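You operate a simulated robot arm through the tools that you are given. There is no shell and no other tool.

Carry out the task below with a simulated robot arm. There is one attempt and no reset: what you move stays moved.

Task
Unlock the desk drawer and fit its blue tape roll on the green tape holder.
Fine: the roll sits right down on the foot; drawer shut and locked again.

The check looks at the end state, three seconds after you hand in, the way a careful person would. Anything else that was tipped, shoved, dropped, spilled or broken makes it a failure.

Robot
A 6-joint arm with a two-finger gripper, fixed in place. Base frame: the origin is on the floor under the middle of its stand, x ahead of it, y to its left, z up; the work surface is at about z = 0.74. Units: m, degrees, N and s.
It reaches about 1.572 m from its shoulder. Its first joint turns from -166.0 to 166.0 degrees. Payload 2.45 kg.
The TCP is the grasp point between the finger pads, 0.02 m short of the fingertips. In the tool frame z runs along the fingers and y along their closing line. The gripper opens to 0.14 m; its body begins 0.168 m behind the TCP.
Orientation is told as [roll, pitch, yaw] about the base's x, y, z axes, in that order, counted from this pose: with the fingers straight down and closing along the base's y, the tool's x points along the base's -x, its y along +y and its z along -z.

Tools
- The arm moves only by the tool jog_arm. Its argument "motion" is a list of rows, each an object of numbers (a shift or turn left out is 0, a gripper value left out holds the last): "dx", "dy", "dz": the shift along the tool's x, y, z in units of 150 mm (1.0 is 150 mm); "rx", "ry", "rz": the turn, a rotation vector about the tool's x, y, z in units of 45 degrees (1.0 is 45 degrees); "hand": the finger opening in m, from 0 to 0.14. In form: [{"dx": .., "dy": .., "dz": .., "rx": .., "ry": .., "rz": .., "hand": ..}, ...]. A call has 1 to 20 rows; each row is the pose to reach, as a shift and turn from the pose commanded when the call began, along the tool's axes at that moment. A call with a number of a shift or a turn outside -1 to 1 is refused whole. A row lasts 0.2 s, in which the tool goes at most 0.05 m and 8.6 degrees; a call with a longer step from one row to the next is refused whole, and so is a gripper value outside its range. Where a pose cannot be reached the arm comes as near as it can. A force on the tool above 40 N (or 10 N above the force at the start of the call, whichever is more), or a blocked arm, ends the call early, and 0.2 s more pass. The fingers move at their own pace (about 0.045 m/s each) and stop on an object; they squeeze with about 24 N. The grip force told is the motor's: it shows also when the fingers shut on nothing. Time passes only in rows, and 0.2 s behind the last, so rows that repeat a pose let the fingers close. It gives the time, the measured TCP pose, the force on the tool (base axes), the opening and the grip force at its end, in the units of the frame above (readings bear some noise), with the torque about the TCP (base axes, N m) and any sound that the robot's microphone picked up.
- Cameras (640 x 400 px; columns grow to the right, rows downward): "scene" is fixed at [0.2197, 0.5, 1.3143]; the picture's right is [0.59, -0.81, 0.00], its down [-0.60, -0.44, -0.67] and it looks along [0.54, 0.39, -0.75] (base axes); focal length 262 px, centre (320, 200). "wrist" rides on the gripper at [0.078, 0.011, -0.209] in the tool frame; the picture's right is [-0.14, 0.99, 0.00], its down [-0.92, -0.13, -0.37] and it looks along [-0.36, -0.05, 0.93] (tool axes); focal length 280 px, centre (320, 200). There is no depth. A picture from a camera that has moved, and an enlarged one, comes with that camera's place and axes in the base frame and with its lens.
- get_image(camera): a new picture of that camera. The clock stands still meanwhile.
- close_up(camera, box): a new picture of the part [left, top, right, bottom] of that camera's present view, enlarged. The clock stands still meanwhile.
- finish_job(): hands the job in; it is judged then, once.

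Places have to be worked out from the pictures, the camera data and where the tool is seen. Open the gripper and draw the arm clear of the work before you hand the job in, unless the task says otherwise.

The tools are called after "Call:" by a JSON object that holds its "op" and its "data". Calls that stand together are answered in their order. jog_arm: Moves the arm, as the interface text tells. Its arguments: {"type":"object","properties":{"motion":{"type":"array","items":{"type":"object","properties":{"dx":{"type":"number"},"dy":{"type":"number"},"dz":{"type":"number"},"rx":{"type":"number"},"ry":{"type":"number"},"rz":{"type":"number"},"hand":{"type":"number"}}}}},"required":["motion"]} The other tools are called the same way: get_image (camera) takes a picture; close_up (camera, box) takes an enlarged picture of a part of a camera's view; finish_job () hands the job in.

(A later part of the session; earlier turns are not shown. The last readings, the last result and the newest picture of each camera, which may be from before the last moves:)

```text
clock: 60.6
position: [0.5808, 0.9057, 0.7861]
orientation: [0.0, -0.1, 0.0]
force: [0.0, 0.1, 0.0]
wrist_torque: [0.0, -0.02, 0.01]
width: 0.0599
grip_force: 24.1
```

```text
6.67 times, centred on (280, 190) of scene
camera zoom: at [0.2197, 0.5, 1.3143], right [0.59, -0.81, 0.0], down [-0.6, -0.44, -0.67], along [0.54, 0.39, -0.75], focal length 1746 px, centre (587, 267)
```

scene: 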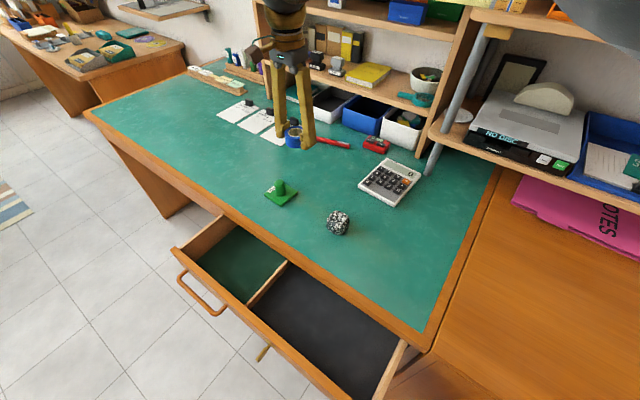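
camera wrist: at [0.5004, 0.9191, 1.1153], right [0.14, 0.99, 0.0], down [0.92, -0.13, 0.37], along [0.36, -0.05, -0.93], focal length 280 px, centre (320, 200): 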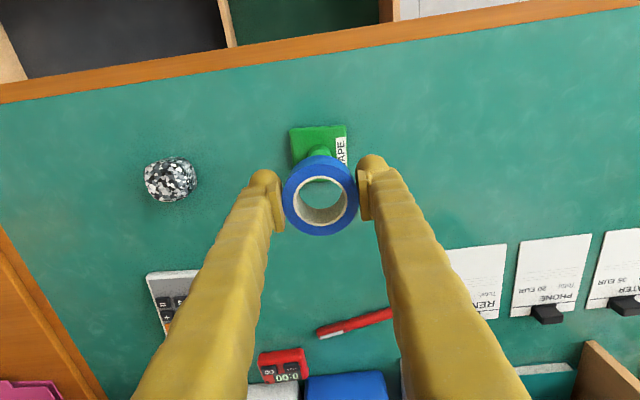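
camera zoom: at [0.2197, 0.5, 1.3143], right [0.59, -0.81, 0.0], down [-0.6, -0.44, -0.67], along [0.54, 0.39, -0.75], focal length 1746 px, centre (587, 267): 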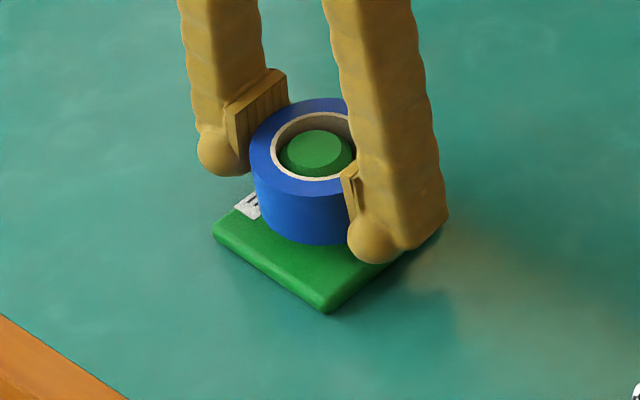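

The peg is in the hole; the roll is about 2 mm low in y. I'll correct that and lower further in small steps, watching for contact with the foot.

Call:
{"op": "jog_arm", "data": {"motion": [{"dy": 0.013, "dz": 0.0, "hand": 0.05}, {"dy": 0.013, "dz": 0.02, "hand": 0.05}, {"dy": 0.013, "dz": 0.04, "hand": 0.05}, {"dy": 0.013, "dz": 0.055, "hand": 0.05}, {"dy": 0.013, "dz": 0.07, "hand": 0.05}]}}

Call:
{"op": "close_up", "data": {"camera": "wrist", "box": [240, 145, 400, 245]}}

Call:
{"op": "close_up", "data": {"camera": "scene", "box": [248, 170, 312, 210]}}

```text
clock: 61.8
position: [0.5788, 0.9072, 0.7766]
orientation: [0.0, -0.1, 0.0]
force: [0.0, 0.0, -0.3]
wrist_torque: [0.01, 0.02, 0.02]
width: 0.0599
grip_force: 24.0
```

```text
4.00 times, centred on (320, 195) of wrist
camera zoom: at [0.5022, 0.9183, 0.9859], right [0.14, 0.99, 0.0], down [0.92, -0.13, 0.37], along [0.36, -0.05, -0.93], focal length 1122 px, centre (320, 220)
```

zoom: 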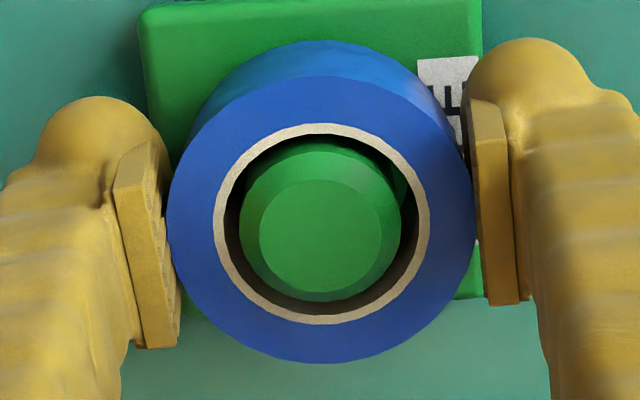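

```text
10.00 times, centred on (280, 190) of scene
camera zoom: at [0.2197, 0.5, 1.3143], right [0.59, -0.81, 0.0], down [-0.6, -0.44, -0.67], along [0.54, 0.39, -0.75], focal length 2620 px, centre (720, 300)
```

zoom: 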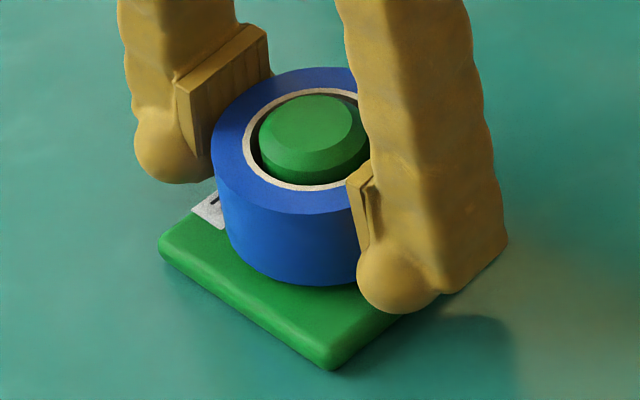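

Nicely centred with no contact yet. I'll lower a few more millimetres.

Call:
{"op": "jog_arm", "data": {"motion": [{"dz": 0.01, "hand": 0.05}, {"dz": 0.02, "hand": 0.05}, {"dz": 0.027, "hand": 0.05}]}}

```text
clock: 62.6
position: [0.5792, 0.9082, 0.7726]
orientation: [0.1, 0.0, 0.0]
force: [-0.2, 0.4, -0.7]
wrist_torque: [-0.03, -0.01, -0.01]
width: 0.0599
grip_force: 23.9
```

Call:
{"op": "jog_arm", "data": {"motion": [{"dz": 0.01, "hand": 0.05}, {"dz": 0.02, "hand": 0.05}]}}

Call:
{"op": "close_up", "data": {"camera": "scene", "box": [248, 170, 312, 210]}}

```text
clock: 63.2
position: [0.5793, 0.9087, 0.7713]
orientation: [0.1, 0.0, 0.0]
force: [-4.3, -5.5, 26.1]
wrist_torque: [-0.04, -0.11, -0.03]
width: 0.0599
grip_force: 23.5
```

```text
10.00 times, centred on (280, 190) of scene
camera zoom: at [0.2197, 0.5, 1.3143], right [0.59, -0.81, 0.0], down [-0.6, -0.44, -0.67], along [0.54, 0.39, -0.75], focal length 2620 px, centre (720, 300)
```

zoom: 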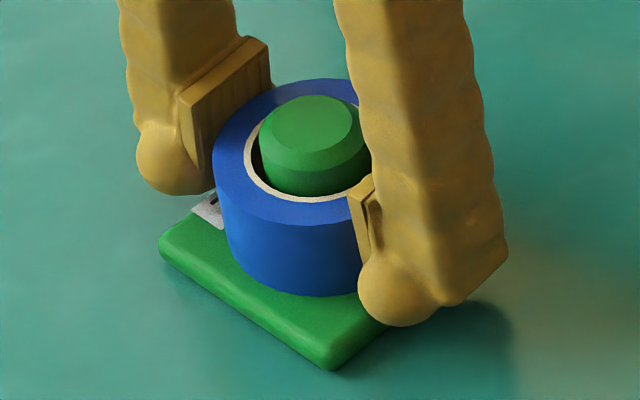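

Contact with the foot at 26 N, so the roll is down. I'll relax 1 mm, open the fingers, and rise straight up.

Call:
{"op": "jog_arm", "data": {"motion": [{"dz": -0.008, "hand": 0.05}, {"dz": -0.008, "hand": 0.085}, {"dz": -0.008, "hand": 0.085}, {"dz": -0.008, "hand": 0.085}, {"dz": -0.008, "hand": 0.085}]}}

Call:
{"op": "get_image", "data": {"camera": "wrist"}}

Call:
{"op": "close_up", "data": {"camera": "scene", "box": [248, 170, 312, 210]}}

```text
clock: 64.4
position: [0.5794, 0.9072, 0.771]
orientation: [0.0, 0.0, 0.0]
force: [-0.5, 0.9, 0.5]
wrist_torque: [0.02, 0.03, 0.03]
width: 0.0849
grip_force: 0.0
```

```text
taken
camera wrist: at [0.5023, 0.9186, 0.9797], right [0.14, 0.99, 0.0], down [0.92, -0.13, 0.37], along [0.36, -0.05, -0.93], focal length 280 px, centre (320, 200)
```

wrist: 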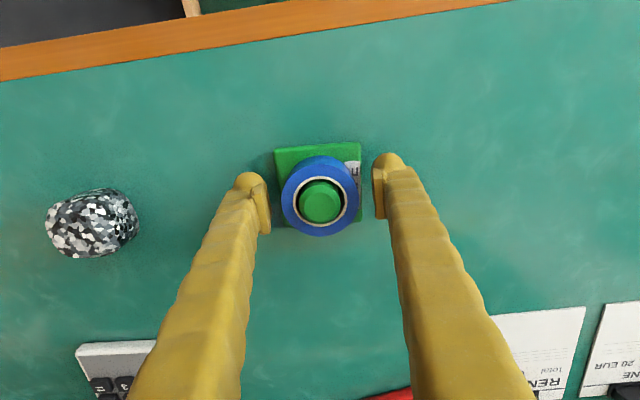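

```text
10.00 times, centred on (280, 190) of scene
camera zoom: at [0.2197, 0.5, 1.3143], right [0.59, -0.81, 0.0], down [-0.6, -0.44, -0.67], along [0.54, 0.39, -0.75], focal length 2620 px, centre (720, 300)
```

zoom: 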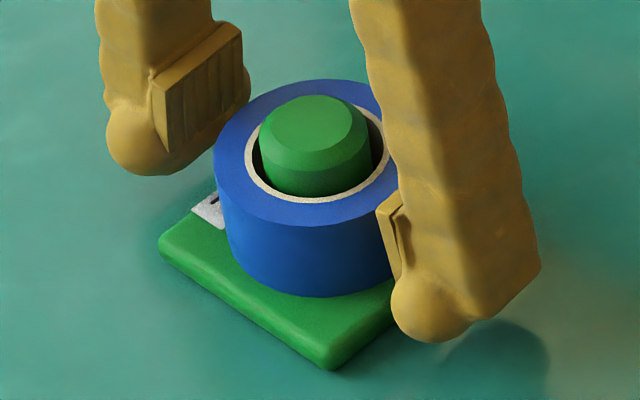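

Released, and the roll sits on the foot. Rising straight up with clear fingers.

Call:
{"op": "jog_arm", "data": {"motion": [{"dz": -0.1, "hand": 0.085}, {"dz": -0.25, "hand": 0.085}, {"dz": -0.45, "hand": 0.085}, {"dz": -0.7, "hand": 0.085}, {"dz": -1.0, "hand": 0.085}]}}

Call:
{"op": "close_up", "data": {"camera": "scene", "box": [248, 170, 312, 210]}}

Call:
{"op": "get_image", "data": {"camera": "wrist"}}

```text
clock: 65.6
position: [0.5826, 0.9093, 0.9209]
orientation: [0.0, 0.1, 0.0]
force: [-0.4, 0.3, -0.6]
wrist_torque: [-0.03, 0.01, -0.01]
width: 0.0848
grip_force: 0.0
```

```text
10.00 times, centred on (280, 190) of scene
camera zoom: at [0.2197, 0.5, 1.3143], right [0.59, -0.81, 0.0], down [-0.6, -0.44, -0.67], along [0.54, 0.39, -0.75], focal length 2620 px, centre (720, 300)
```

zoom: 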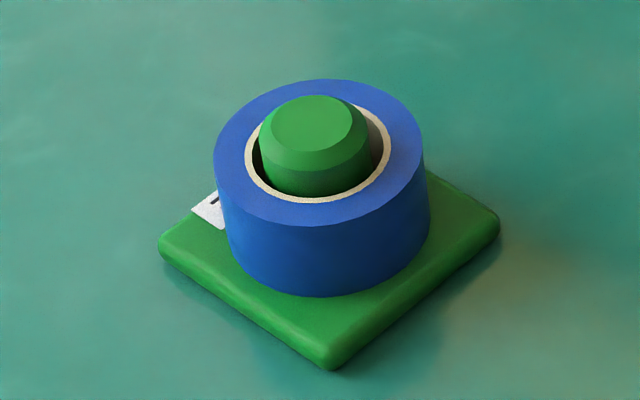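

```text
taken
camera wrist: at [0.506, 0.9189, 1.1304], right [0.14, 0.99, 0.0], down [0.92, -0.13, 0.37], along [0.36, -0.05, -0.93], focal length 280 px, centre (320, 200)
```

wrist: 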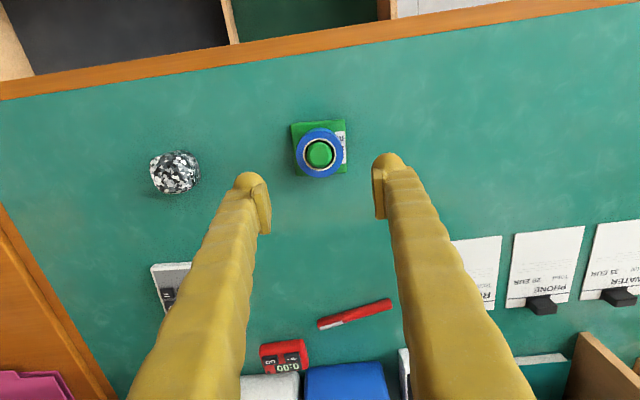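

The roll is seated flat on the foot, and the holder hasn't moved. Now I'll go back to the handle, retracting in -x at safe height first.

Call:
{"op": "jog_arm", "data": {"motion": [{"dx": 0.25, "hand": 0.045}, {"dx": 0.5, "hand": 0.045}, {"dx": 0.75, "hand": 0.045}, {"dx": 1.0, "hand": 0.045}]}}

Call:
{"op": "jog_arm", "data": {"motion": [{"dx": 0.25}, {"dx": 0.5}, {"dx": 0.75}, {"dx": 1.0}]}}

Call:
{"op": "jog_arm", "data": {"motion": [{"dx": 0.23, "dy": -0.06, "dz": 0.03}, {"dx": 0.46, "dy": -0.12, "dz": 0.06}, {"dx": 0.7, "dy": -0.18, "dz": 0.09}]}}

```text
clock: 66.6
position: [0.4304, 0.9066, 0.9234]
orientation: [0.0, 0.1, 0.0]
force: [0.9, 0.6, 0.7]
wrist_torque: [0.02, 0.09, 0.0]
width: 0.0448
grip_force: 0.0
```

```text
clock: 67.6
position: [0.281, 0.908, 0.9189]
orientation: [0.0, 0.0, 0.0]
force: [-0.1, -0.5, -0.7]
wrist_torque: [0.01, 0.03, 0.01]
width: 0.0446
grip_force: 0.1
```

```text
clock: 68.4
position: [0.1743, 0.8788, 0.9106]
orientation: [0.0, 0.0, 0.0]
force: [-0.3, 0.6, 0.6]
wrist_torque: [0.01, 0.01, 0.02]
width: 0.045
grip_force: 0.0
```

Now I'll reverse the three rotations to get back to the level, jaws-vertical orientation.

Call:
{"op": "jog_arm", "data": {"motion": [{"rx": 0.105, "ry": -0.099, "rz": -0.097}, {"rx": 0.209, "ry": -0.198, "rz": -0.194}, {"rx": 0.314, "ry": -0.297, "rz": -0.29}, {"rx": 0.418, "ry": -0.396, "rz": -0.387}, {"rx": 0.523, "ry": -0.495, "rz": -0.484}]}}

Call:
{"op": "jog_arm", "data": {"motion": [{"rx": 0.105, "ry": -0.099, "rz": -0.097}, {"rx": 0.209, "ry": -0.198, "rz": -0.194}, {"rx": 0.314, "ry": -0.297, "rz": -0.29}, {"rx": 0.418, "ry": -0.396, "rz": -0.387}, {"rx": 0.523, "ry": -0.495, "rz": -0.484}]}}

Call:
{"op": "jog_arm", "data": {"motion": [{"rx": 0.105, "ry": -0.099, "rz": -0.097}, {"rx": 0.209, "ry": -0.198, "rz": -0.194}, {"rx": 0.314, "ry": -0.297, "rz": -0.29}, {"rx": 0.418, "ry": -0.396, "rz": -0.387}, {"rx": 0.523, "ry": -0.495, "rz": -0.484}]}}

```text
clock: 69.6
position: [0.1758, 0.8802, 0.9086]
orientation: [-28.2, -16.6, 26.6]
force: [-0.5, -0.2, 0.4]
wrist_torque: [0.0, 0.06, 0.02]
width: 0.0447
grip_force: 0.1
```

```text
clock: 70.8
position: [0.1743, 0.8821, 0.9083]
orientation: [-61.7, -16.9, 59.0]
force: [-0.1, -1.5, 0.9]
wrist_torque: [0.01, 0.0, 0.0]
width: 0.0449
grip_force: 0.1
```

```text
clock: 72.0
position: [0.1752, 0.8811, 0.909]
orientation: [-90.1, -0.9, 85.8]
force: [1.3, 0.0, 0.8]
wrist_torque: [0.0, 0.04, 0.01]
width: 0.0451
grip_force: 0.1
```

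Level again. Descending to handle height in front of the open drawer.

Call:
{"op": "jog_arm", "data": {"motion": [{"dy": 0.21, "hand": 0.045}, {"dy": 0.42, "hand": 0.045}, {"dy": 0.64, "hand": 0.045}, {"dy": 0.85, "hand": 0.045}]}}

Call:
{"op": "jog_arm", "data": {"motion": [{"dy": 0.21, "hand": 0.045}, {"dy": 0.42, "hand": 0.045}, {"dy": 0.64, "hand": 0.045}, {"dy": 0.845, "hand": 0.045}, {"dy": 0.845, "hand": 0.045}]}}

Call:
{"op": "get_image", "data": {"camera": "wrist"}}

Call:
{"op": "get_image", "data": {"camera": "scene"}}

```text
clock: 73.0
position: [0.1738, 0.8841, 0.7793]
orientation: [-90.2, -1.1, 85.7]
force: [0.1, 0.0, 0.3]
wrist_torque: [0.0, 0.05, -0.01]
width: 0.0448
grip_force: 0.1
```

```text
clock: 74.2
position: [0.1788, 0.8858, 0.6529]
orientation: [-90.1, -1.1, 85.8]
force: [-0.2, -0.3, 0.2]
wrist_torque: [0.01, 0.0, 0.04]
width: 0.0448
grip_force: 0.1
```

```text
taken
camera wrist: at [-0.0347, 0.8229, 0.6407], right [0.01, 0.15, -0.99], down [-0.3, 0.94, 0.14], along [0.95, 0.3, 0.06], focal length 280 px, centre (320, 200)
```

wrist: 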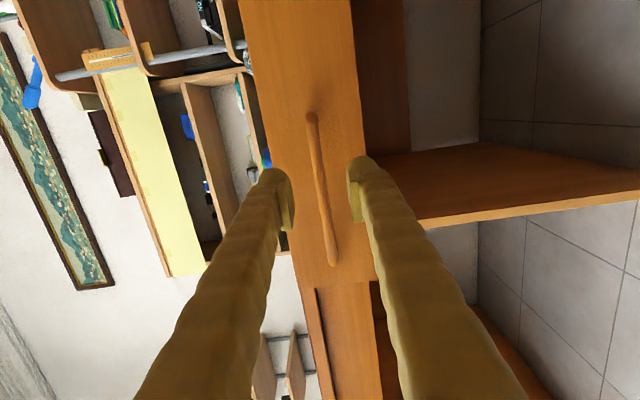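

```text
taken
```

scene: 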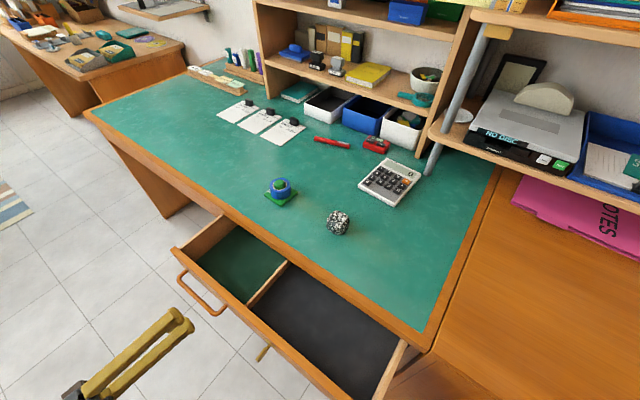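

Same pose as when I released the handle. I'll go forward 63 mm so the jaws straddle the bar, then close.

Call:
{"op": "jog_arm", "data": {"motion": [{"dz": 0.12, "hand": 0.045}, {"dz": 0.24, "hand": 0.045}, {"dz": 0.36, "hand": 0.045}, {"dz": 0.42, "hand": 0.045}, {"dz": 0.42, "hand": 0.0}, {"dz": 0.42, "hand": 0.0}, {"dz": 0.42, "hand": 0.0}, {"dz": 0.42, "hand": 0.0}]}}

Call:
{"op": "close_up", "data": {"camera": "wrist", "box": [240, 110, 400, 210]}}

```text
clock: 76.0
position: [0.2399, 0.8835, 0.655]
orientation: [-90.2, -1.0, 85.8]
force: [1.8, -2.7, 14.1]
wrist_torque: [-0.49, -0.06, 0.03]
width: 0.0085
grip_force: 36.5
```

```text
4.00 times, centred on (320, 160) of wrist
camera zoom: at [0.0271, 0.8195, 0.6414], right [0.01, 0.15, -0.99], down [-0.3, 0.94, 0.14], along [0.95, 0.3, 0.06], focal length 1122 px, centre (320, 360)
```

zoom: 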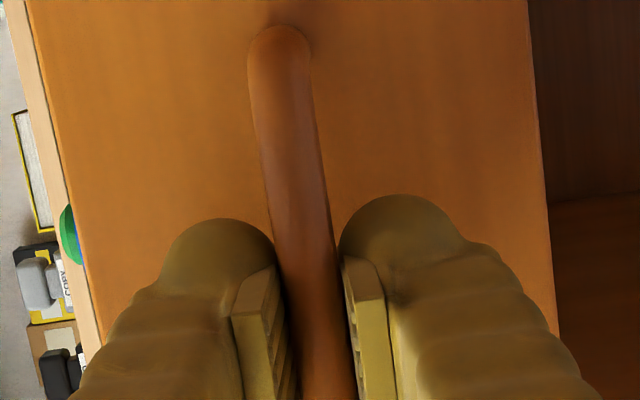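

The bar is gripped. Pushing the drawer in by 150 mm along +x.

Call:
{"op": "jog_arm", "data": {"motion": [{"dz": 0.12, "dx": -0.009, "hand": 0.0}, {"dz": 0.28, "dx": -0.021, "hand": 0.0}, {"dz": 0.46, "dx": -0.034, "hand": 0.0}, {"dz": 0.64, "dx": -0.047, "hand": 0.0}, {"dz": 0.82, "dx": -0.06, "hand": 0.0}, {"dz": 0.98, "dx": -0.072, "hand": 0.0}]}}

```text
clock: 77.4
position: [0.3882, 0.8817, 0.654]
orientation: [-90.3, -1.1, 85.8]
force: [1.9, 18.8, 26.4]
wrist_torque: [-0.79, -0.12, -0.16]
width: 0.0081
grip_force: 36.2
```

Lateral forces are building a little, so I'll trim 1.5 mm up and 1.5 mm in +y and push in the last ~33 mm slowly.

Call:
{"op": "jog_arm", "data": {"motion": [{"dz": 0.0, "dx": -0.008, "dy": -0.01, "hand": 0.0}, {"dz": 0.06, "dx": -0.013, "dy": -0.01, "hand": 0.0}, {"dz": 0.12, "dx": -0.017, "dy": -0.01, "hand": 0.0}, {"dz": 0.17, "dx": -0.02, "dy": -0.01, "hand": 0.0}, {"dz": 0.21, "dx": -0.023, "dy": -0.01, "hand": 0.0}]}}

Call:
{"op": "close_up", "data": {"camera": "scene", "box": [200, 200, 360, 300]}}

```text
clock: 78.6
position: [0.4202, 0.8825, 0.6537]
orientation: [-90.1, -1.0, 85.6]
force: [1.7, -29.2, 14.8]
wrist_torque: [-0.72, -0.11, -0.08]
width: 0.008
grip_force: 35.6
```

```text
4.00 times, centred on (280, 250) of scene
camera zoom: at [0.2197, 0.5, 1.3143], right [0.59, -0.81, 0.0], down [-0.6, -0.44, -0.67], along [0.54, 0.39, -0.75], focal length 1048 px, centre (480, 0)
```

zoom: 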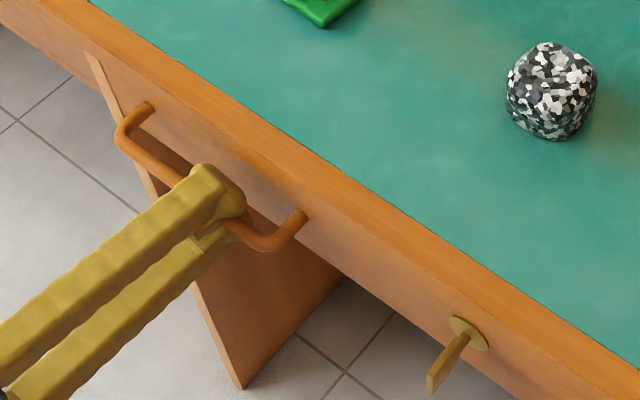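

Almost shut. I'll push a few more millimetres until it meets the stop.

Call:
{"op": "jog_arm", "data": {"motion": [{"dz": 0.01, "dx": 0.008, "hand": 0.0}, {"dz": 0.02, "dx": 0.007, "hand": 0.0}, {"dz": 0.03, "dx": 0.006, "hand": 0.0}, {"dz": 0.04, "dx": 0.006, "hand": 0.0}]}}

Call:
{"op": "close_up", "data": {"camera": "scene", "box": [200, 200, 360, 300]}}

```text
clock: 79.6
position: [0.4224, 0.8825, 0.6546]
orientation: [-90.1, -1.0, 86.0]
force: [-18.1, 20.7, -11.1]
wrist_torque: [-0.8, 0.05, 0.16]
width: 0.0078
grip_force: 35.7
```

```text
4.00 times, centred on (280, 250) of scene
camera zoom: at [0.2197, 0.5, 1.3143], right [0.59, -0.81, 0.0], down [-0.6, -0.44, -0.67], along [0.54, 0.39, -0.75], focal length 1048 px, centre (480, 0)
```

zoom: 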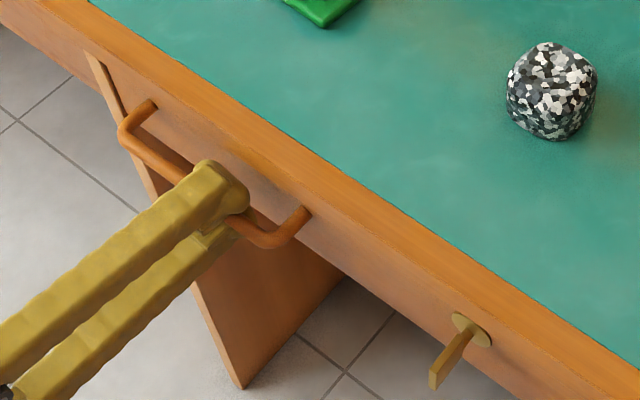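

Shut: -18 N at the stop, and the front matches the initial picture. Releasing and backing away.

Call:
{"op": "jog_arm", "data": {"motion": [{"hand": 0.045}, {"hand": 0.045}, {"hand": 0.045}, {"dz": -0.15, "hand": 0.045}, {"dz": -0.35, "hand": 0.045}, {"dz": -0.55, "hand": 0.055}]}}

Call:
{"op": "close_up", "data": {"camera": "scene", "box": [200, 200, 360, 300]}}

Call:
{"op": "get_image", "data": {"camera": "wrist"}}

```text
clock: 81.0
position: [0.3401, 0.8859, 0.6556]
orientation: [-90.1, -0.9, 85.8]
force: [0.1, 1.1, 0.4]
wrist_torque: [0.01, 0.02, 0.04]
width: 0.0551
grip_force: 0.1
```

```text
4.00 times, centred on (280, 250) of scene
camera zoom: at [0.2197, 0.5, 1.3143], right [0.59, -0.81, 0.0], down [-0.6, -0.44, -0.67], along [0.54, 0.39, -0.75], focal length 1048 px, centre (480, 0)
```

zoom: 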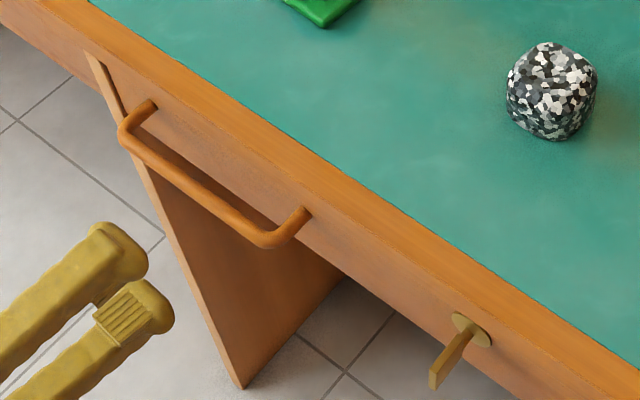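

```text
taken
camera wrist: at [0.1277, 0.8238, 0.6432], right [0.01, 0.15, -0.99], down [-0.3, 0.94, 0.14], along [0.95, 0.3, 0.06], focal length 280 px, centre (320, 200)
```

wrist: 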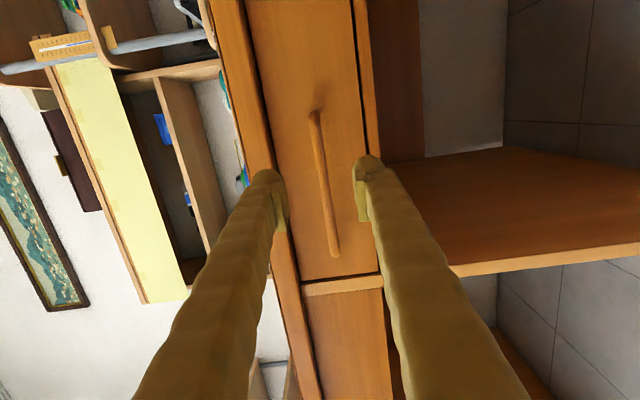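

The drawer is shut. Now I'll swing back to the key, yawing about -40° and sliding right to the stand-off in front of it.

Call:
{"op": "jog_arm", "data": {"motion": [{"dx": 0.15, "dz": 0.013, "ry": 0.15, "hand": 0.055}, {"dx": 0.3, "dz": 0.026, "ry": 0.3, "hand": 0.055}, {"dx": 0.45, "dz": 0.04, "ry": 0.45, "hand": 0.055}, {"dx": 0.6, "dz": 0.053, "ry": 0.6, "hand": 0.055}, {"dx": 0.75, "dz": 0.066, "ry": 0.75, "hand": 0.055}, {"dx": 0.89, "dz": 0.079, "ry": 0.885, "hand": 0.055}, {"dx": 0.89, "dz": 0.079, "ry": 0.885, "hand": 0.055}]}}

Call:
{"op": "get_image", "data": {"camera": "wrist"}}

Call:
{"op": "close_up", "data": {"camera": "wrist", "box": [240, 110, 400, 210]}}

```text
clock: 82.6
position: [0.3452, 0.7545, 0.654]
orientation: [-89.4, -0.9, 45.9]
force: [0.1, -0.2, -0.4]
wrist_torque: [0.0, 0.01, 0.01]
width: 0.0549
grip_force: 0.0
```

```text
taken
camera wrist: at [0.1416, 0.8425, 0.6443], right [0.1, 0.12, -0.99], down [0.38, 0.92, 0.15], along [0.92, -0.39, 0.05], focal length 280 px, centre (320, 200)
```

wrist: 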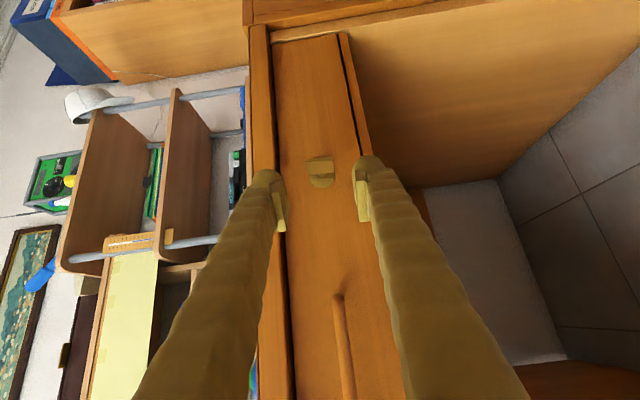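

```text
4.00 times, centred on (320, 160) of wrist
camera zoom: at [0.1416, 0.8425, 0.6443], right [0.1, 0.12, -0.99], down [0.38, 0.92, 0.15], along [0.92, -0.39, 0.05], focal length 1122 px, centre (320, 360)
```

zoom: 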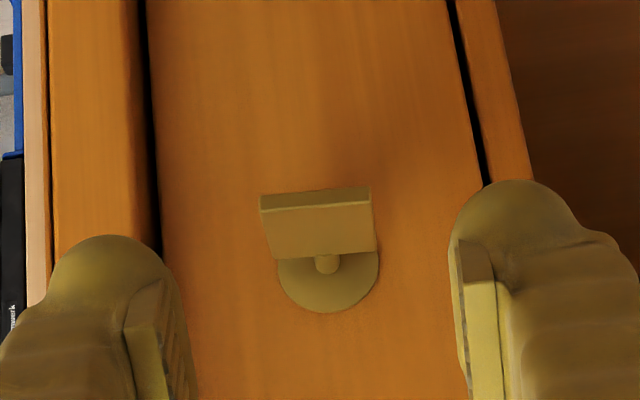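

The key plate is vertical, centred near (y 0.679, z 0.654). I'll go in 106 mm along the tool axis with the jaws open 55 mm.

Call:
{"op": "jog_arm", "data": {"motion": [{"dx": 0.004, "dy": -0.002, "dz": 0.2, "hand": 0.055}, {"dx": 0.008, "dy": -0.004, "dz": 0.4, "hand": 0.055}, {"dx": 0.012, "dy": -0.006, "dz": 0.56, "hand": 0.055}, {"dx": 0.014, "dy": -0.006, "dz": 0.65, "hand": 0.055}, {"dx": 0.014, "dy": -0.006, "dz": 0.705, "hand": 0.055}, {"dx": 0.014, "dy": -0.006, "dz": 0.705, "hand": 0.055}]}}

Call:
{"op": "close_up", "data": {"camera": "wrist", "box": [240, 130, 400, 230]}}

```text
clock: 84.0
position: [0.42, 0.6775, 0.6524]
orientation: [-89.4, -0.9, 46.1]
force: [-0.1, 0.3, 0.1]
wrist_torque: [0.03, 0.03, -0.01]
width: 0.0553
grip_force: 0.1
```

```text
4.00 times, centred on (320, 180) of wrist
camera zoom: at [0.216, 0.7661, 0.642], right [0.1, 0.12, -0.99], down [0.37, 0.92, 0.15], along [0.92, -0.38, 0.05], focal length 1122 px, centre (320, 280)
```

zoom: 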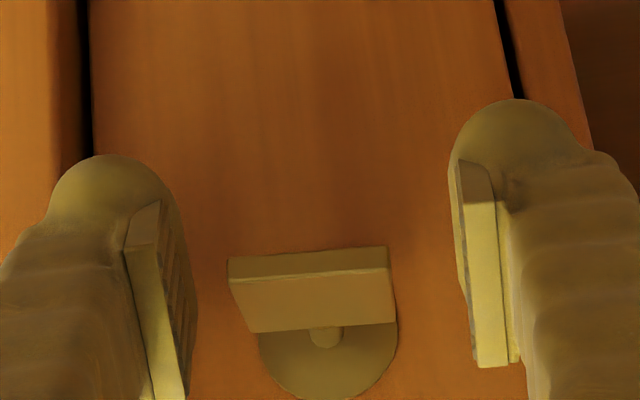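

The plate sits about 1.5 mm high relative to the jaws. I'll trim up 1.5 mm and close on its edges.

Call:
{"op": "jog_arm", "data": {"motion": [{"dy": -0.01, "dx": -0.004, "hand": 0.055}, {"dy": -0.01, "dx": -0.004, "hand": 0.02}, {"dy": -0.01, "dx": -0.004, "hand": 0.02}, {"dy": -0.01, "dx": -0.004, "hand": 0.02}, {"dy": -0.01, "dx": -0.004, "hand": 0.02}]}}

Call:
{"op": "close_up", "data": {"camera": "wrist", "box": [240, 130, 400, 230]}}

```text
clock: 85.2
position: [0.4201, 0.6786, 0.6534]
orientation: [-89.6, -0.9, 46.0]
force: [1.1, -2.7, 16.4]
wrist_torque: [0.08, -0.17, -0.01]
width: 0.0309
grip_force: 44.7
```

```text
4.00 times, centred on (320, 180) of wrist
camera zoom: at [0.2161, 0.7664, 0.6438], right [0.1, 0.12, -0.99], down [0.37, 0.92, 0.15], along [0.92, -0.38, 0.05], focal length 1122 px, centre (320, 280)
```

zoom: 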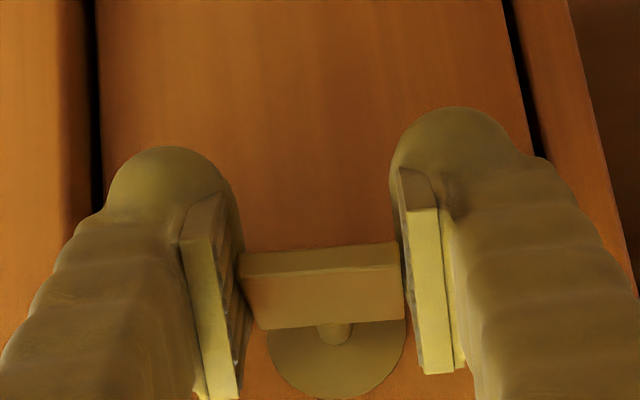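

Gripped at 30.9 mm. I'll trim 1 mm up and turn the key back +20° about base x (clockwise seen from the front).

Call:
{"op": "jog_arm", "data": {"motion": [{"dy": -0.006, "hand": 0.02}, {"dy": -0.006, "rx": -0.0773, "rz": 0.0798, "hand": 0.02}, {"dy": -0.006, "rx": -0.1546, "rz": 0.1596, "hand": 0.02}, {"dy": -0.006, "rx": -0.232, "rz": 0.2394, "hand": 0.02}, {"dy": -0.006, "rx": -0.3092, "rz": 0.3192, "hand": 0.02}]}}

```text
clock: 86.4
position: [0.4185, 0.6781, 0.6528]
orientation: [-75.1, -15.1, 44.1]
force: [-1.7, 6.8, -28.3]
wrist_torque: [-0.08, 0.64, 0.28]
width: 0.0308
grip_force: 44.9
```

The key follows. There is about -28 N in z, so I'll trim 1.5 mm down and continue another 20°.

Call:
{"op": "jog_arm", "data": {"motion": [{"dx": 0.003, "dy": 0.009, "dz": 0.0025, "hand": 0.02}, {"dx": 0.003, "dy": 0.009, "dz": 0.0025, "rx": -0.077, "rz": 0.08, "hand": 0.02}, {"dx": 0.003, "dy": 0.009, "dz": 0.0025, "rx": -0.154, "rz": 0.16, "hand": 0.02}, {"dx": 0.003, "dy": 0.009, "dz": 0.0025, "rx": -0.231, "rz": 0.24, "hand": 0.02}, {"dx": 0.003, "dy": 0.009, "dz": 0.0025, "rx": -0.308, "rz": 0.32, "hand": 0.02}]}}

Call:
{"op": "close_up", "data": {"camera": "wrist", "box": [240, 130, 400, 230]}}

```text
clock: 87.6
position: [0.4194, 0.6787, 0.6528]
orientation: [-59.0, -28.4, 38.1]
force: [0.8, 10.6, -25.7]
wrist_torque: [-0.05, 0.61, -0.01]
width: 0.031
grip_force: 45.3
```

```text
4.00 times, centred on (320, 180) of wrist
camera zoom: at [0.2148, 0.7519, 0.7023], right [0.1, 0.73, -0.68], down [0.37, 0.61, 0.7], along [0.92, -0.32, -0.21], focal length 1122 px, centre (320, 280)
```

zoom: 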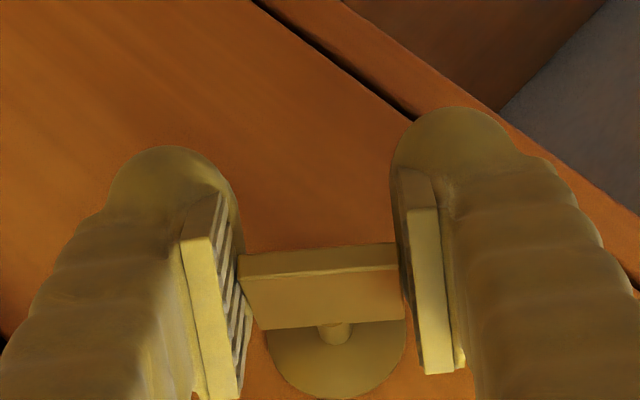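

Continuing: trim 1.5 mm along the closing axis and turn another 25°.

Call:
{"op": "jog_arm", "data": {"motion": [{"dy": 0.01, "hand": 0.02}, {"dy": 0.01, "rx": -0.077, "rz": 0.08, "hand": 0.02}, {"dy": 0.01, "rx": -0.154, "rz": 0.16, "hand": 0.02}, {"dy": 0.01, "rx": -0.231, "rz": 0.24, "hand": 0.02}, {"dy": 0.01, "rx": -0.308, "rz": 0.32, "hand": 0.02}, {"dy": 0.01, "rx": -0.385, "rz": 0.401, "hand": 0.02}]}}

```text
clock: 89.0
position: [0.4178, 0.6788, 0.6527]
orientation: [-33.1, -41.2, 23.2]
force: [1.7, 2.8, -7.4]
wrist_torque: [-0.01, 0.22, 0.03]
width: 0.0309
grip_force: 44.9
stopped in row 6: the force on the tool passed its limit at 41 N (the readings are from after the stop); the commanded pose is now the measured one
```

The key is at about 24° from locked. Continuing from the re-zeroed pose in smaller steps.

Call:
{"op": "jog_arm", "data": {"motion": [{"rx": -0.0615, "rz": 0.0642, "hand": 0.02}, {"rx": -0.123, "rz": 0.1284, "hand": 0.02}, {"rx": -0.184, "rz": 0.193, "hand": 0.02}, {"rx": -0.246, "rz": 0.257, "hand": 0.02}]}}

Call:
{"op": "close_up", "data": {"camera": "wrist", "box": [240, 130, 400, 230]}}

```text
clock: 89.9
position: [0.4188, 0.6792, 0.6522]
orientation: [-17.1, -44.9, 12.2]
force: [-1.7, 5.4, -4.3]
wrist_torque: [-0.02, 0.15, 0.1]
width: 0.031
grip_force: 44.8
stopped in row 4: the force on the tool passed its limit at 43 N (the readings are from after the stop); the commanded pose is now the measured one
```

```text
4.00 times, centred on (320, 180) of wrist
camera zoom: at [0.2142, 0.7084, 0.7365], right [0.1, 0.99, -0.11], down [0.37, 0.07, 0.93], along [0.92, -0.13, -0.36], focal length 1122 px, centre (320, 280)
```

zoom: 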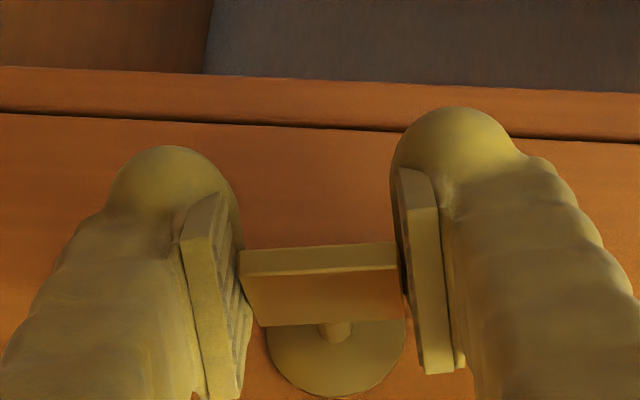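

About 12° left. I'll continue in small steps until the stop is felt.

Call:
{"op": "jog_arm", "data": {"motion": [{"rx": -0.046, "rz": 0.048, "hand": 0.02}, {"rx": -0.092, "rz": 0.096, "hand": 0.02}, {"rx": -0.138, "rz": 0.144, "hand": 0.02}]}}

```text
clock: 90.7
position: [0.4176, 0.6801, 0.652]
orientation: [-4.4, -46.1, 3.0]
force: [2.1, 20.0, -16.8]
wrist_torque: [-0.51, -0.14, 0.44]
width: 0.0309
grip_force: 45.1
```

Torque -0.51 N·m: the stop is being felt at about 3°. I'll check the plate and push the last few degrees.

Call:
{"op": "jog_arm", "data": {"motion": [{"rx": -0.031, "rz": 0.032, "hand": 0.02}, {"rx": -0.055, "rz": 0.057, "hand": 0.02}]}}

Call:
{"op": "close_up", "data": {"camera": "wrist", "box": [240, 130, 400, 230]}}

Call:
{"op": "get_image", "data": {"camera": "wrist"}}

```text
clock: 91.3
position: [0.4198, 0.6784, 0.6509]
orientation: [0.9, -46.2, -0.6]
force: [-2.7, 24.4, -17.9]
wrist_torque: [-0.36, 0.56, 0.32]
width: 0.0312
grip_force: 45.3
```

```text
4.00 times, centred on (320, 180) of wrist
camera zoom: at [0.214, 0.6895, 0.7409], right [0.1, 0.99, 0.11], down [0.37, -0.14, 0.92], along [0.92, -0.05, -0.38], focal length 1122 px, centre (320, 280)
```

zoom: 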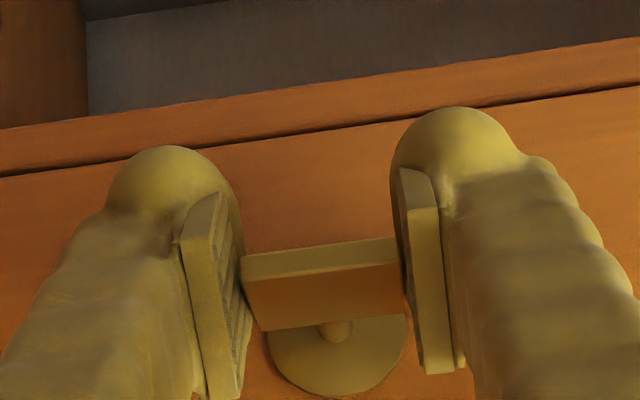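

```text
taken
camera wrist: at [0.214, 0.6895, 0.7409], right [0.1, 0.99, 0.11], down [0.37, -0.14, 0.92], along [0.92, -0.05, -0.38], focal length 280 px, centre (320, 200)
```

wrist: 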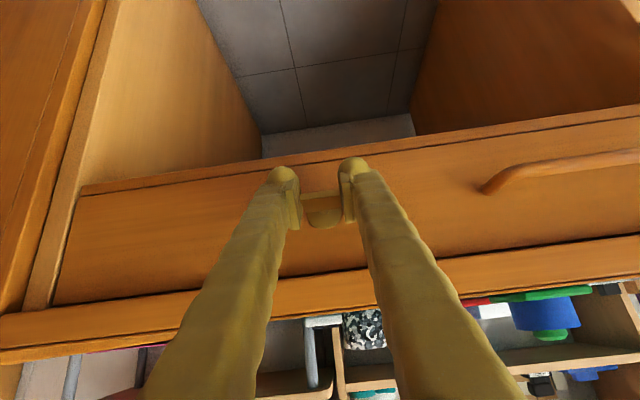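

The plate is level again, as it was at the start. Releasing the key and backing out along the tool axis.

Call:
{"op": "jog_arm", "data": {"motion": [{"hand": 0.04}, {"hand": 0.055}, {"hand": 0.055}, {"dz": -0.15, "hand": 0.055}, {"dz": -0.35, "hand": 0.055}, {"dz": -0.6, "hand": 0.055}, {"dz": -0.8, "hand": 0.055}]}}

Call:
{"op": "close_up", "data": {"camera": "wrist", "box": [240, 90, 400, 190]}}

Call:
{"op": "close_up", "data": {"camera": "scene", "box": [200, 200, 360, 300]}}

Call:
{"op": "close_up", "data": {"camera": "scene", "box": [290, 270, 338, 300]}}

```text
clock: 92.9
position: [0.3302, 0.6826, 0.7358]
orientation: [0.8, -46.3, -0.7]
force: [0.4, 0.4, -0.2]
wrist_torque: [-0.03, 0.01, 0.01]
width: 0.0548
grip_force: 0.1
```

```text
4.00 times, centred on (320, 140) of wrist
camera zoom: at [0.1257, 0.6914, 0.8252], right [0.1, 0.99, 0.11], down [0.37, -0.14, 0.92], along [0.92, -0.05, -0.38], focal length 1122 px, centre (320, 440)
```

zoom: 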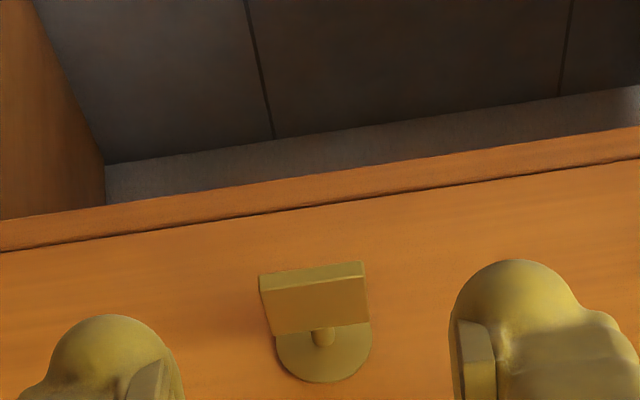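

```text
4.00 times, centred on (280, 250) of scene
camera zoom: at [0.2197, 0.5, 1.3143], right [0.59, -0.81, 0.0], down [-0.6, -0.44, -0.67], along [0.54, 0.39, -0.75], focal length 1048 px, centre (480, 0)
```

zoom: 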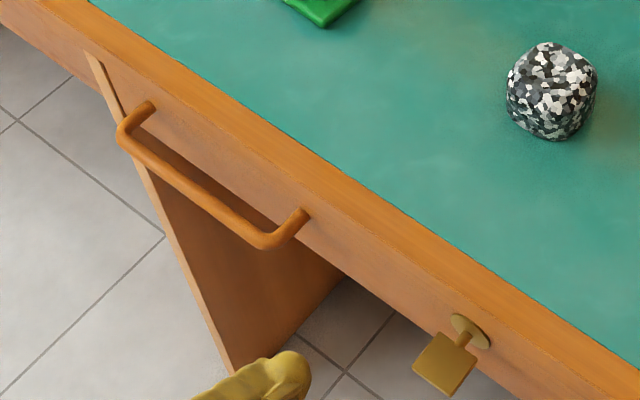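

```text
13.33 times, centred on (314, 285) of scene
camera zoom: at [0.2197, 0.5, 1.3143], right [0.59, -0.81, 0.0], down [-0.6, -0.44, -0.67], along [0.54, 0.39, -0.75], focal length 3493 px, centre (400, -933)
```

zoom: 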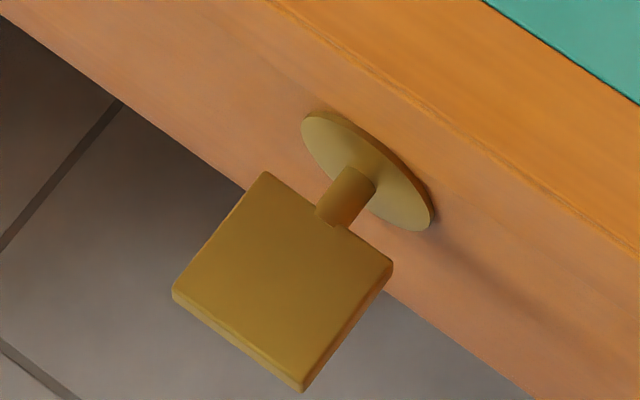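

The key is level like at the start. Comparing pictures, the whole front sits about 1.3 mm further out than initially, so I'll press the drawer front home with closed fingertips between the key and the handle. First I move there.

Call:
{"op": "jog_arm", "data": {"motion": [{"dy": 0.13, "hand": 0.03}, {"dy": 0.32, "hand": 0.0}, {"dy": 0.513, "hand": 0.0}, {"dy": 0.513, "dz": 0.2, "hand": 0.0}, {"dy": 0.513, "dz": 0.4, "hand": 0.0}, {"dy": 0.513, "dz": 0.494, "hand": 0.0}]}}

Call:
{"op": "get_image", "data": {"camera": "wrist"}}

Call:
{"op": "close_up", "data": {"camera": "scene", "box": [200, 200, 360, 300]}}

```text
clock: 94.3
position: [0.3846, 0.7572, 0.6843]
orientation: [0.8, -46.2, -0.7]
force: [0.6, 1.0, 0.8]
wrist_torque: [-0.01, 0.01, 0.0]
width: 0.0
grip_force: 24.2
```

```text
taken
camera wrist: at [0.1797, 0.7672, 0.7728], right [0.1, 0.99, 0.11], down [0.37, -0.14, 0.92], along [0.92, -0.05, -0.38], focal length 280 px, centre (320, 200)
```

wrist: 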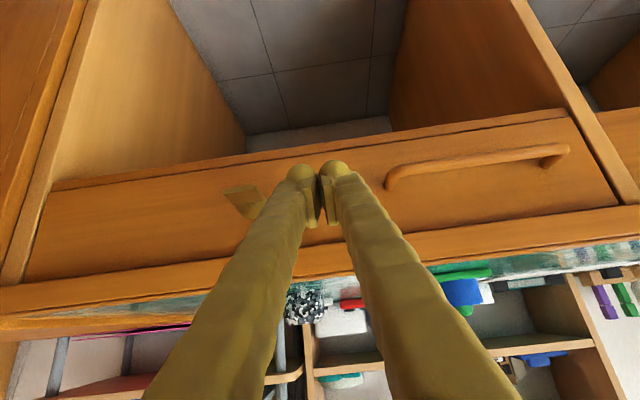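

```text
4.00 times, centred on (280, 250) of scene
camera zoom: at [0.2197, 0.5, 1.3143], right [0.59, -0.81, 0.0], down [-0.6, -0.44, -0.67], along [0.54, 0.39, -0.75], focal length 1048 px, centre (480, 0)
```

zoom: 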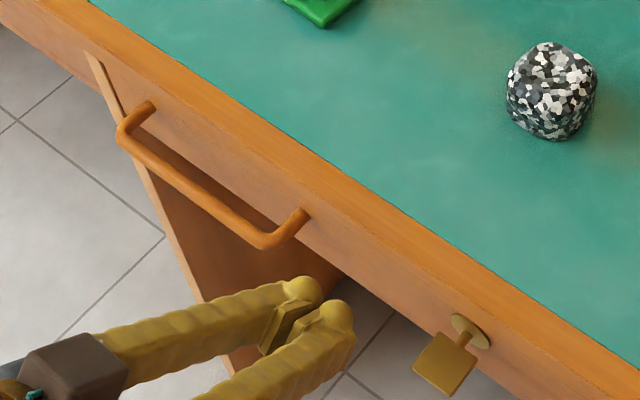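

Clear of both key and handle. Now pressing straight in +x in small steps until the front pushes back.

Call:
{"op": "jog_arm", "data": {"motion": [{"dx": -0.055, "dz": 0.058, "hand": 0.0}, {"dx": -0.11, "dz": 0.115, "hand": 0.0}, {"dx": -0.147, "dz": 0.154, "hand": 0.0}, {"dx": -0.17, "dz": 0.178, "hand": 0.0}]}}

```text
clock: 95.3
position: [0.4232, 0.7561, 0.6847]
orientation: [0.7, -46.2, -0.7]
force: [0.2, -0.1, 0.7]
wrist_torque: [0.02, -0.02, 0.01]
width: 0.0
grip_force: 24.1
```

Call:
{"op": "jog_arm", "data": {"motion": [{"dx": -0.014, "dz": 0.0145, "hand": 0.0}, {"dx": -0.028, "dz": 0.029, "hand": 0.0}, {"dx": -0.042, "dz": 0.0435, "hand": 0.0}, {"dx": -0.055, "dz": 0.058, "hand": 0.0}]}}

```text
clock: 96.5
position: [0.4334, 0.7563, 0.6843]
orientation: [0.7, -46.1, -0.5]
force: [-5.5, 0.4, 1.0]
wrist_torque: [-0.03, -0.02, -0.03]
width: 0.0058
grip_force: 29.5
stopped in row 4: the force on the tool passed its limit at 42 N (the readings are from after the stop); the commanded pose is now the measured one
```

The front pushed back with 42 N, so it's firmly against its stop. I'll back off and compare the pictures again.

Call:
{"op": "jog_arm", "data": {"motion": [{"dx": 0.1, "dz": -0.105, "hand": 0.0}, {"dx": 0.3, "dz": -0.3, "hand": 0.0}, {"dx": 0.4, "dz": -0.55, "hand": 0.0}]}}

Call:
{"op": "close_up", "data": {"camera": "scene", "box": [200, 200, 360, 300]}}

Call:
{"op": "close_up", "data": {"camera": "scene", "box": [290, 270, 338, 300]}}

```text
clock: 97.3
position: [0.3309, 0.7551, 0.6963]
orientation: [0.8, -46.2, -0.6]
force: [0.2, -0.4, 0.4]
wrist_torque: [0.0, 0.01, 0.02]
width: 0.0
grip_force: 28.7
```

```text
4.00 times, centred on (280, 250) of scene
camera zoom: at [0.2197, 0.5, 1.3143], right [0.59, -0.81, 0.0], down [-0.6, -0.44, -0.67], along [0.54, 0.39, -0.75], focal length 1048 px, centre (480, 0)
```

zoom: 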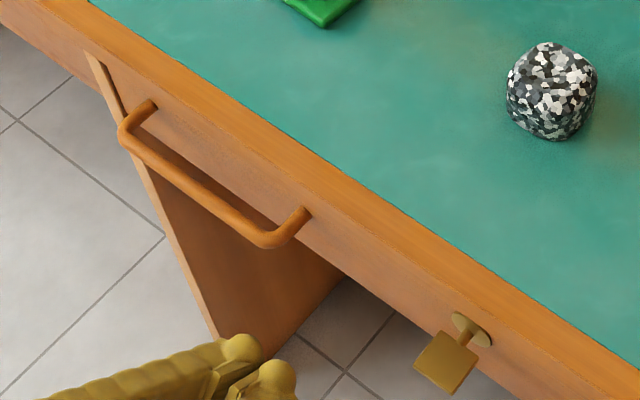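

```text
13.33 times, centred on (314, 285) of scene
camera zoom: at [0.2197, 0.5, 1.3143], right [0.59, -0.81, 0.0], down [-0.6, -0.44, -0.67], along [0.54, 0.39, -0.75], focal length 3493 px, centre (400, -933)
```

zoom: 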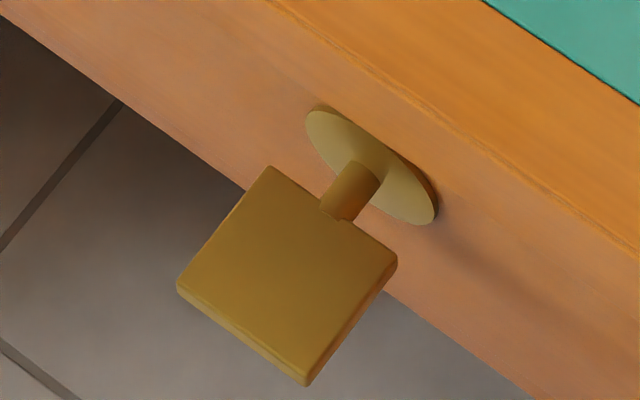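

The pictures now match the initial state exactly: drawer home and key level. To be sure it is really locked, I'll do a gentle pull test at the handle, so I first move up and left and then rotate the tool level.

Call:
{"op": "jog_arm", "data": {"motion": [{"dx": -0.05, "dy": 0.21, "dz": -0.19, "hand": 0.04}, {"dx": -0.1, "dy": 0.42, "dz": -0.38, "hand": 0.04}, {"dx": -0.15, "dy": 0.63, "dz": -0.57, "hand": 0.04}, {"dx": -0.198, "dy": 0.84, "dz": -0.757, "hand": 0.04}]}}

Call:
{"op": "jog_arm", "data": {"motion": [{"rx": 0.069, "ry": -0.0584, "rz": -0.156, "hand": 0.04}, {"rx": 0.1385, "ry": -0.1168, "rz": -0.3115, "hand": 0.04}, {"rx": 0.208, "ry": -0.1752, "rz": -0.467, "hand": 0.04}, {"rx": 0.277, "ry": -0.2336, "rz": -0.623, "hand": 0.04}]}}

Call:
{"op": "jog_arm", "data": {"motion": [{"rx": 0.069, "ry": -0.0584, "rz": -0.156, "hand": 0.04}, {"rx": 0.1385, "ry": -0.1168, "rz": -0.3115, "hand": 0.04}, {"rx": 0.208, "ry": -0.1752, "rz": -0.467, "hand": 0.04}, {"rx": 0.277, "ry": -0.2336, "rz": -0.623, "hand": 0.04}]}}

```text
clock: 98.3
position: [0.2662, 0.8793, 0.797]
orientation: [0.8, -46.0, -0.4]
force: [-0.2, -0.2, 0.1]
wrist_torque: [0.01, 0.01, -0.03]
width: 0.0398
grip_force: 0.1
```

```text
clock: 99.3
position: [0.2697, 0.8816, 0.7974]
orientation: [-43.9, -45.6, 43.0]
force: [-0.4, 0.1, 1.1]
wrist_torque: [0.02, 0.0, 0.0]
width: 0.0403
grip_force: 0.2
```

```text
clock: 100.3
position: [0.2698, 0.8813, 0.7987]
orientation: [-74.2, -26.5, 71.8]
force: [-0.1, 1.0, 0.7]
wrist_torque: [0.02, 0.02, -0.03]
width: 0.0399
grip_force: 0.0
```

Call:
{"op": "jog_arm", "data": {"motion": [{"rx": 0.069, "ry": -0.0584, "rz": -0.156, "hand": 0.04}, {"rx": 0.1385, "ry": -0.1168, "rz": -0.3115, "hand": 0.04}, {"rx": 0.208, "ry": -0.1752, "rz": -0.467, "hand": 0.04}, {"rx": 0.277, "ry": -0.2336, "rz": -0.623, "hand": 0.04}]}}

```text
clock: 101.3
position: [0.269, 0.8819, 0.7996]
orientation: [-90.4, 0.1, 86.4]
force: [-0.3, 0.4, -0.7]
wrist_torque: [0.0, 0.02, -0.01]
width: 0.0398
grip_force: 0.0
```

Level again. I'll go down to handle height and then forward to the stand-off.

Call:
{"op": "jog_arm", "data": {"motion": [{"dy": 0.25, "hand": 0.04}, {"dy": 0.5, "hand": 0.04}, {"dy": 0.75, "hand": 0.04}, {"dx": -0.03, "dy": 0.96, "hand": 0.04}, {"dx": -0.063, "dy": 0.96, "dz": 0.24, "hand": 0.04}, {"dx": -0.063, "dy": 0.96, "dz": 0.47, "hand": 0.04}, {"dx": -0.063, "dy": 0.96, "dz": 0.47, "hand": 0.04}]}}

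Call:
{"op": "get_image", "data": {"camera": "wrist"}}

```text
clock: 102.9
position: [0.3431, 0.8867, 0.6526]
orientation: [-90.3, -0.1, 86.4]
force: [1.2, -0.8, 0.6]
wrist_torque: [-0.01, -0.01, 0.06]
width: 0.0401
grip_force: 0.1
```

```text
taken
camera wrist: at [0.1299, 0.8215, 0.641], right [0.01, 0.14, -0.99], down [-0.31, 0.94, 0.13], along [0.95, 0.3, 0.06], focal length 280 px, centre (320, 200)
```

wrist: 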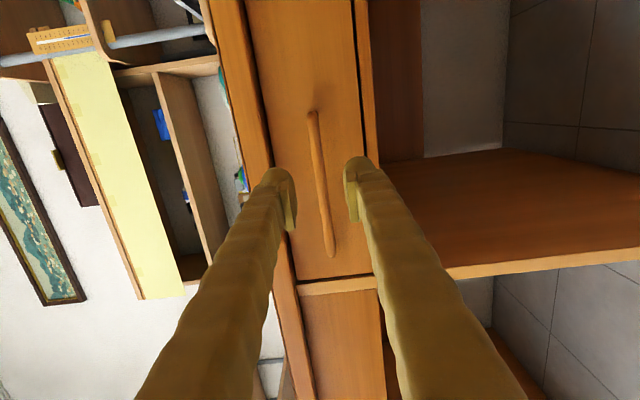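

The bar is centred between the jaws. Forward 80 mm and close.

Call:
{"op": "jog_arm", "data": {"motion": [{"dz": 0.15, "hand": 0.04}, {"dz": 0.3, "hand": 0.04}, {"dz": 0.43, "hand": 0.04}, {"dz": 0.53, "hand": 0.04}, {"dz": 0.53, "hand": 0.0}, {"dz": 0.53, "hand": 0.0}, {"dz": 0.53, "hand": 0.0}, {"dz": 0.53, "hand": 0.0}]}}

```text
clock: 104.7
position: [0.4196, 0.8806, 0.6534]
orientation: [-90.3, -0.1, 86.4]
force: [1.6, 2.4, -1.1]
wrist_torque: [0.01, 0.05, 0.06]
width: 0.0092
grip_force: 37.0
```

Gripped. A gentle 4 mm pull command toward -x as the lock test.

Call:
{"op": "jog_arm", "data": {"motion": [{"dz": -0.009, "hand": 0.0}, {"dz": -0.018, "hand": 0.0}, {"dz": -0.027, "hand": 0.0}, {"dz": -0.027, "hand": 0.0}]}}

Call:
{"op": "close_up", "data": {"camera": "scene", "box": [290, 270, 338, 300]}}

```text
clock: 105.7
position: [0.4171, 0.8812, 0.6537]
orientation: [-90.3, -0.1, 86.2]
force: [24.1, 0.6, -27.3]
wrist_torque: [0.37, 0.12, 0.28]
width: 0.009
grip_force: 37.6
```

```text
13.33 times, centred on (314, 285) of scene
camera zoom: at [0.2197, 0.5, 1.3143], right [0.59, -0.81, 0.0], down [-0.6, -0.44, -0.67], along [0.54, 0.39, -0.75], focal length 3493 px, centre (400, -933)
```

zoom: 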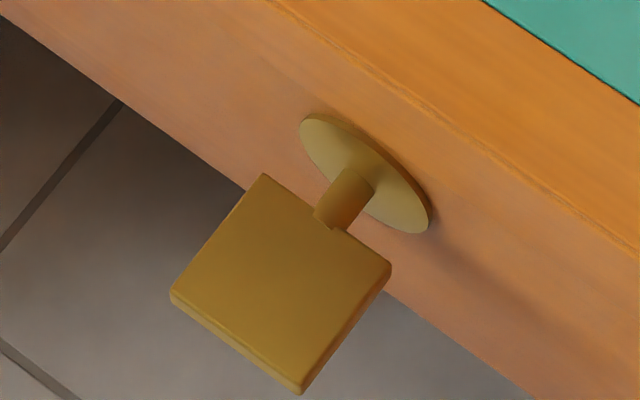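

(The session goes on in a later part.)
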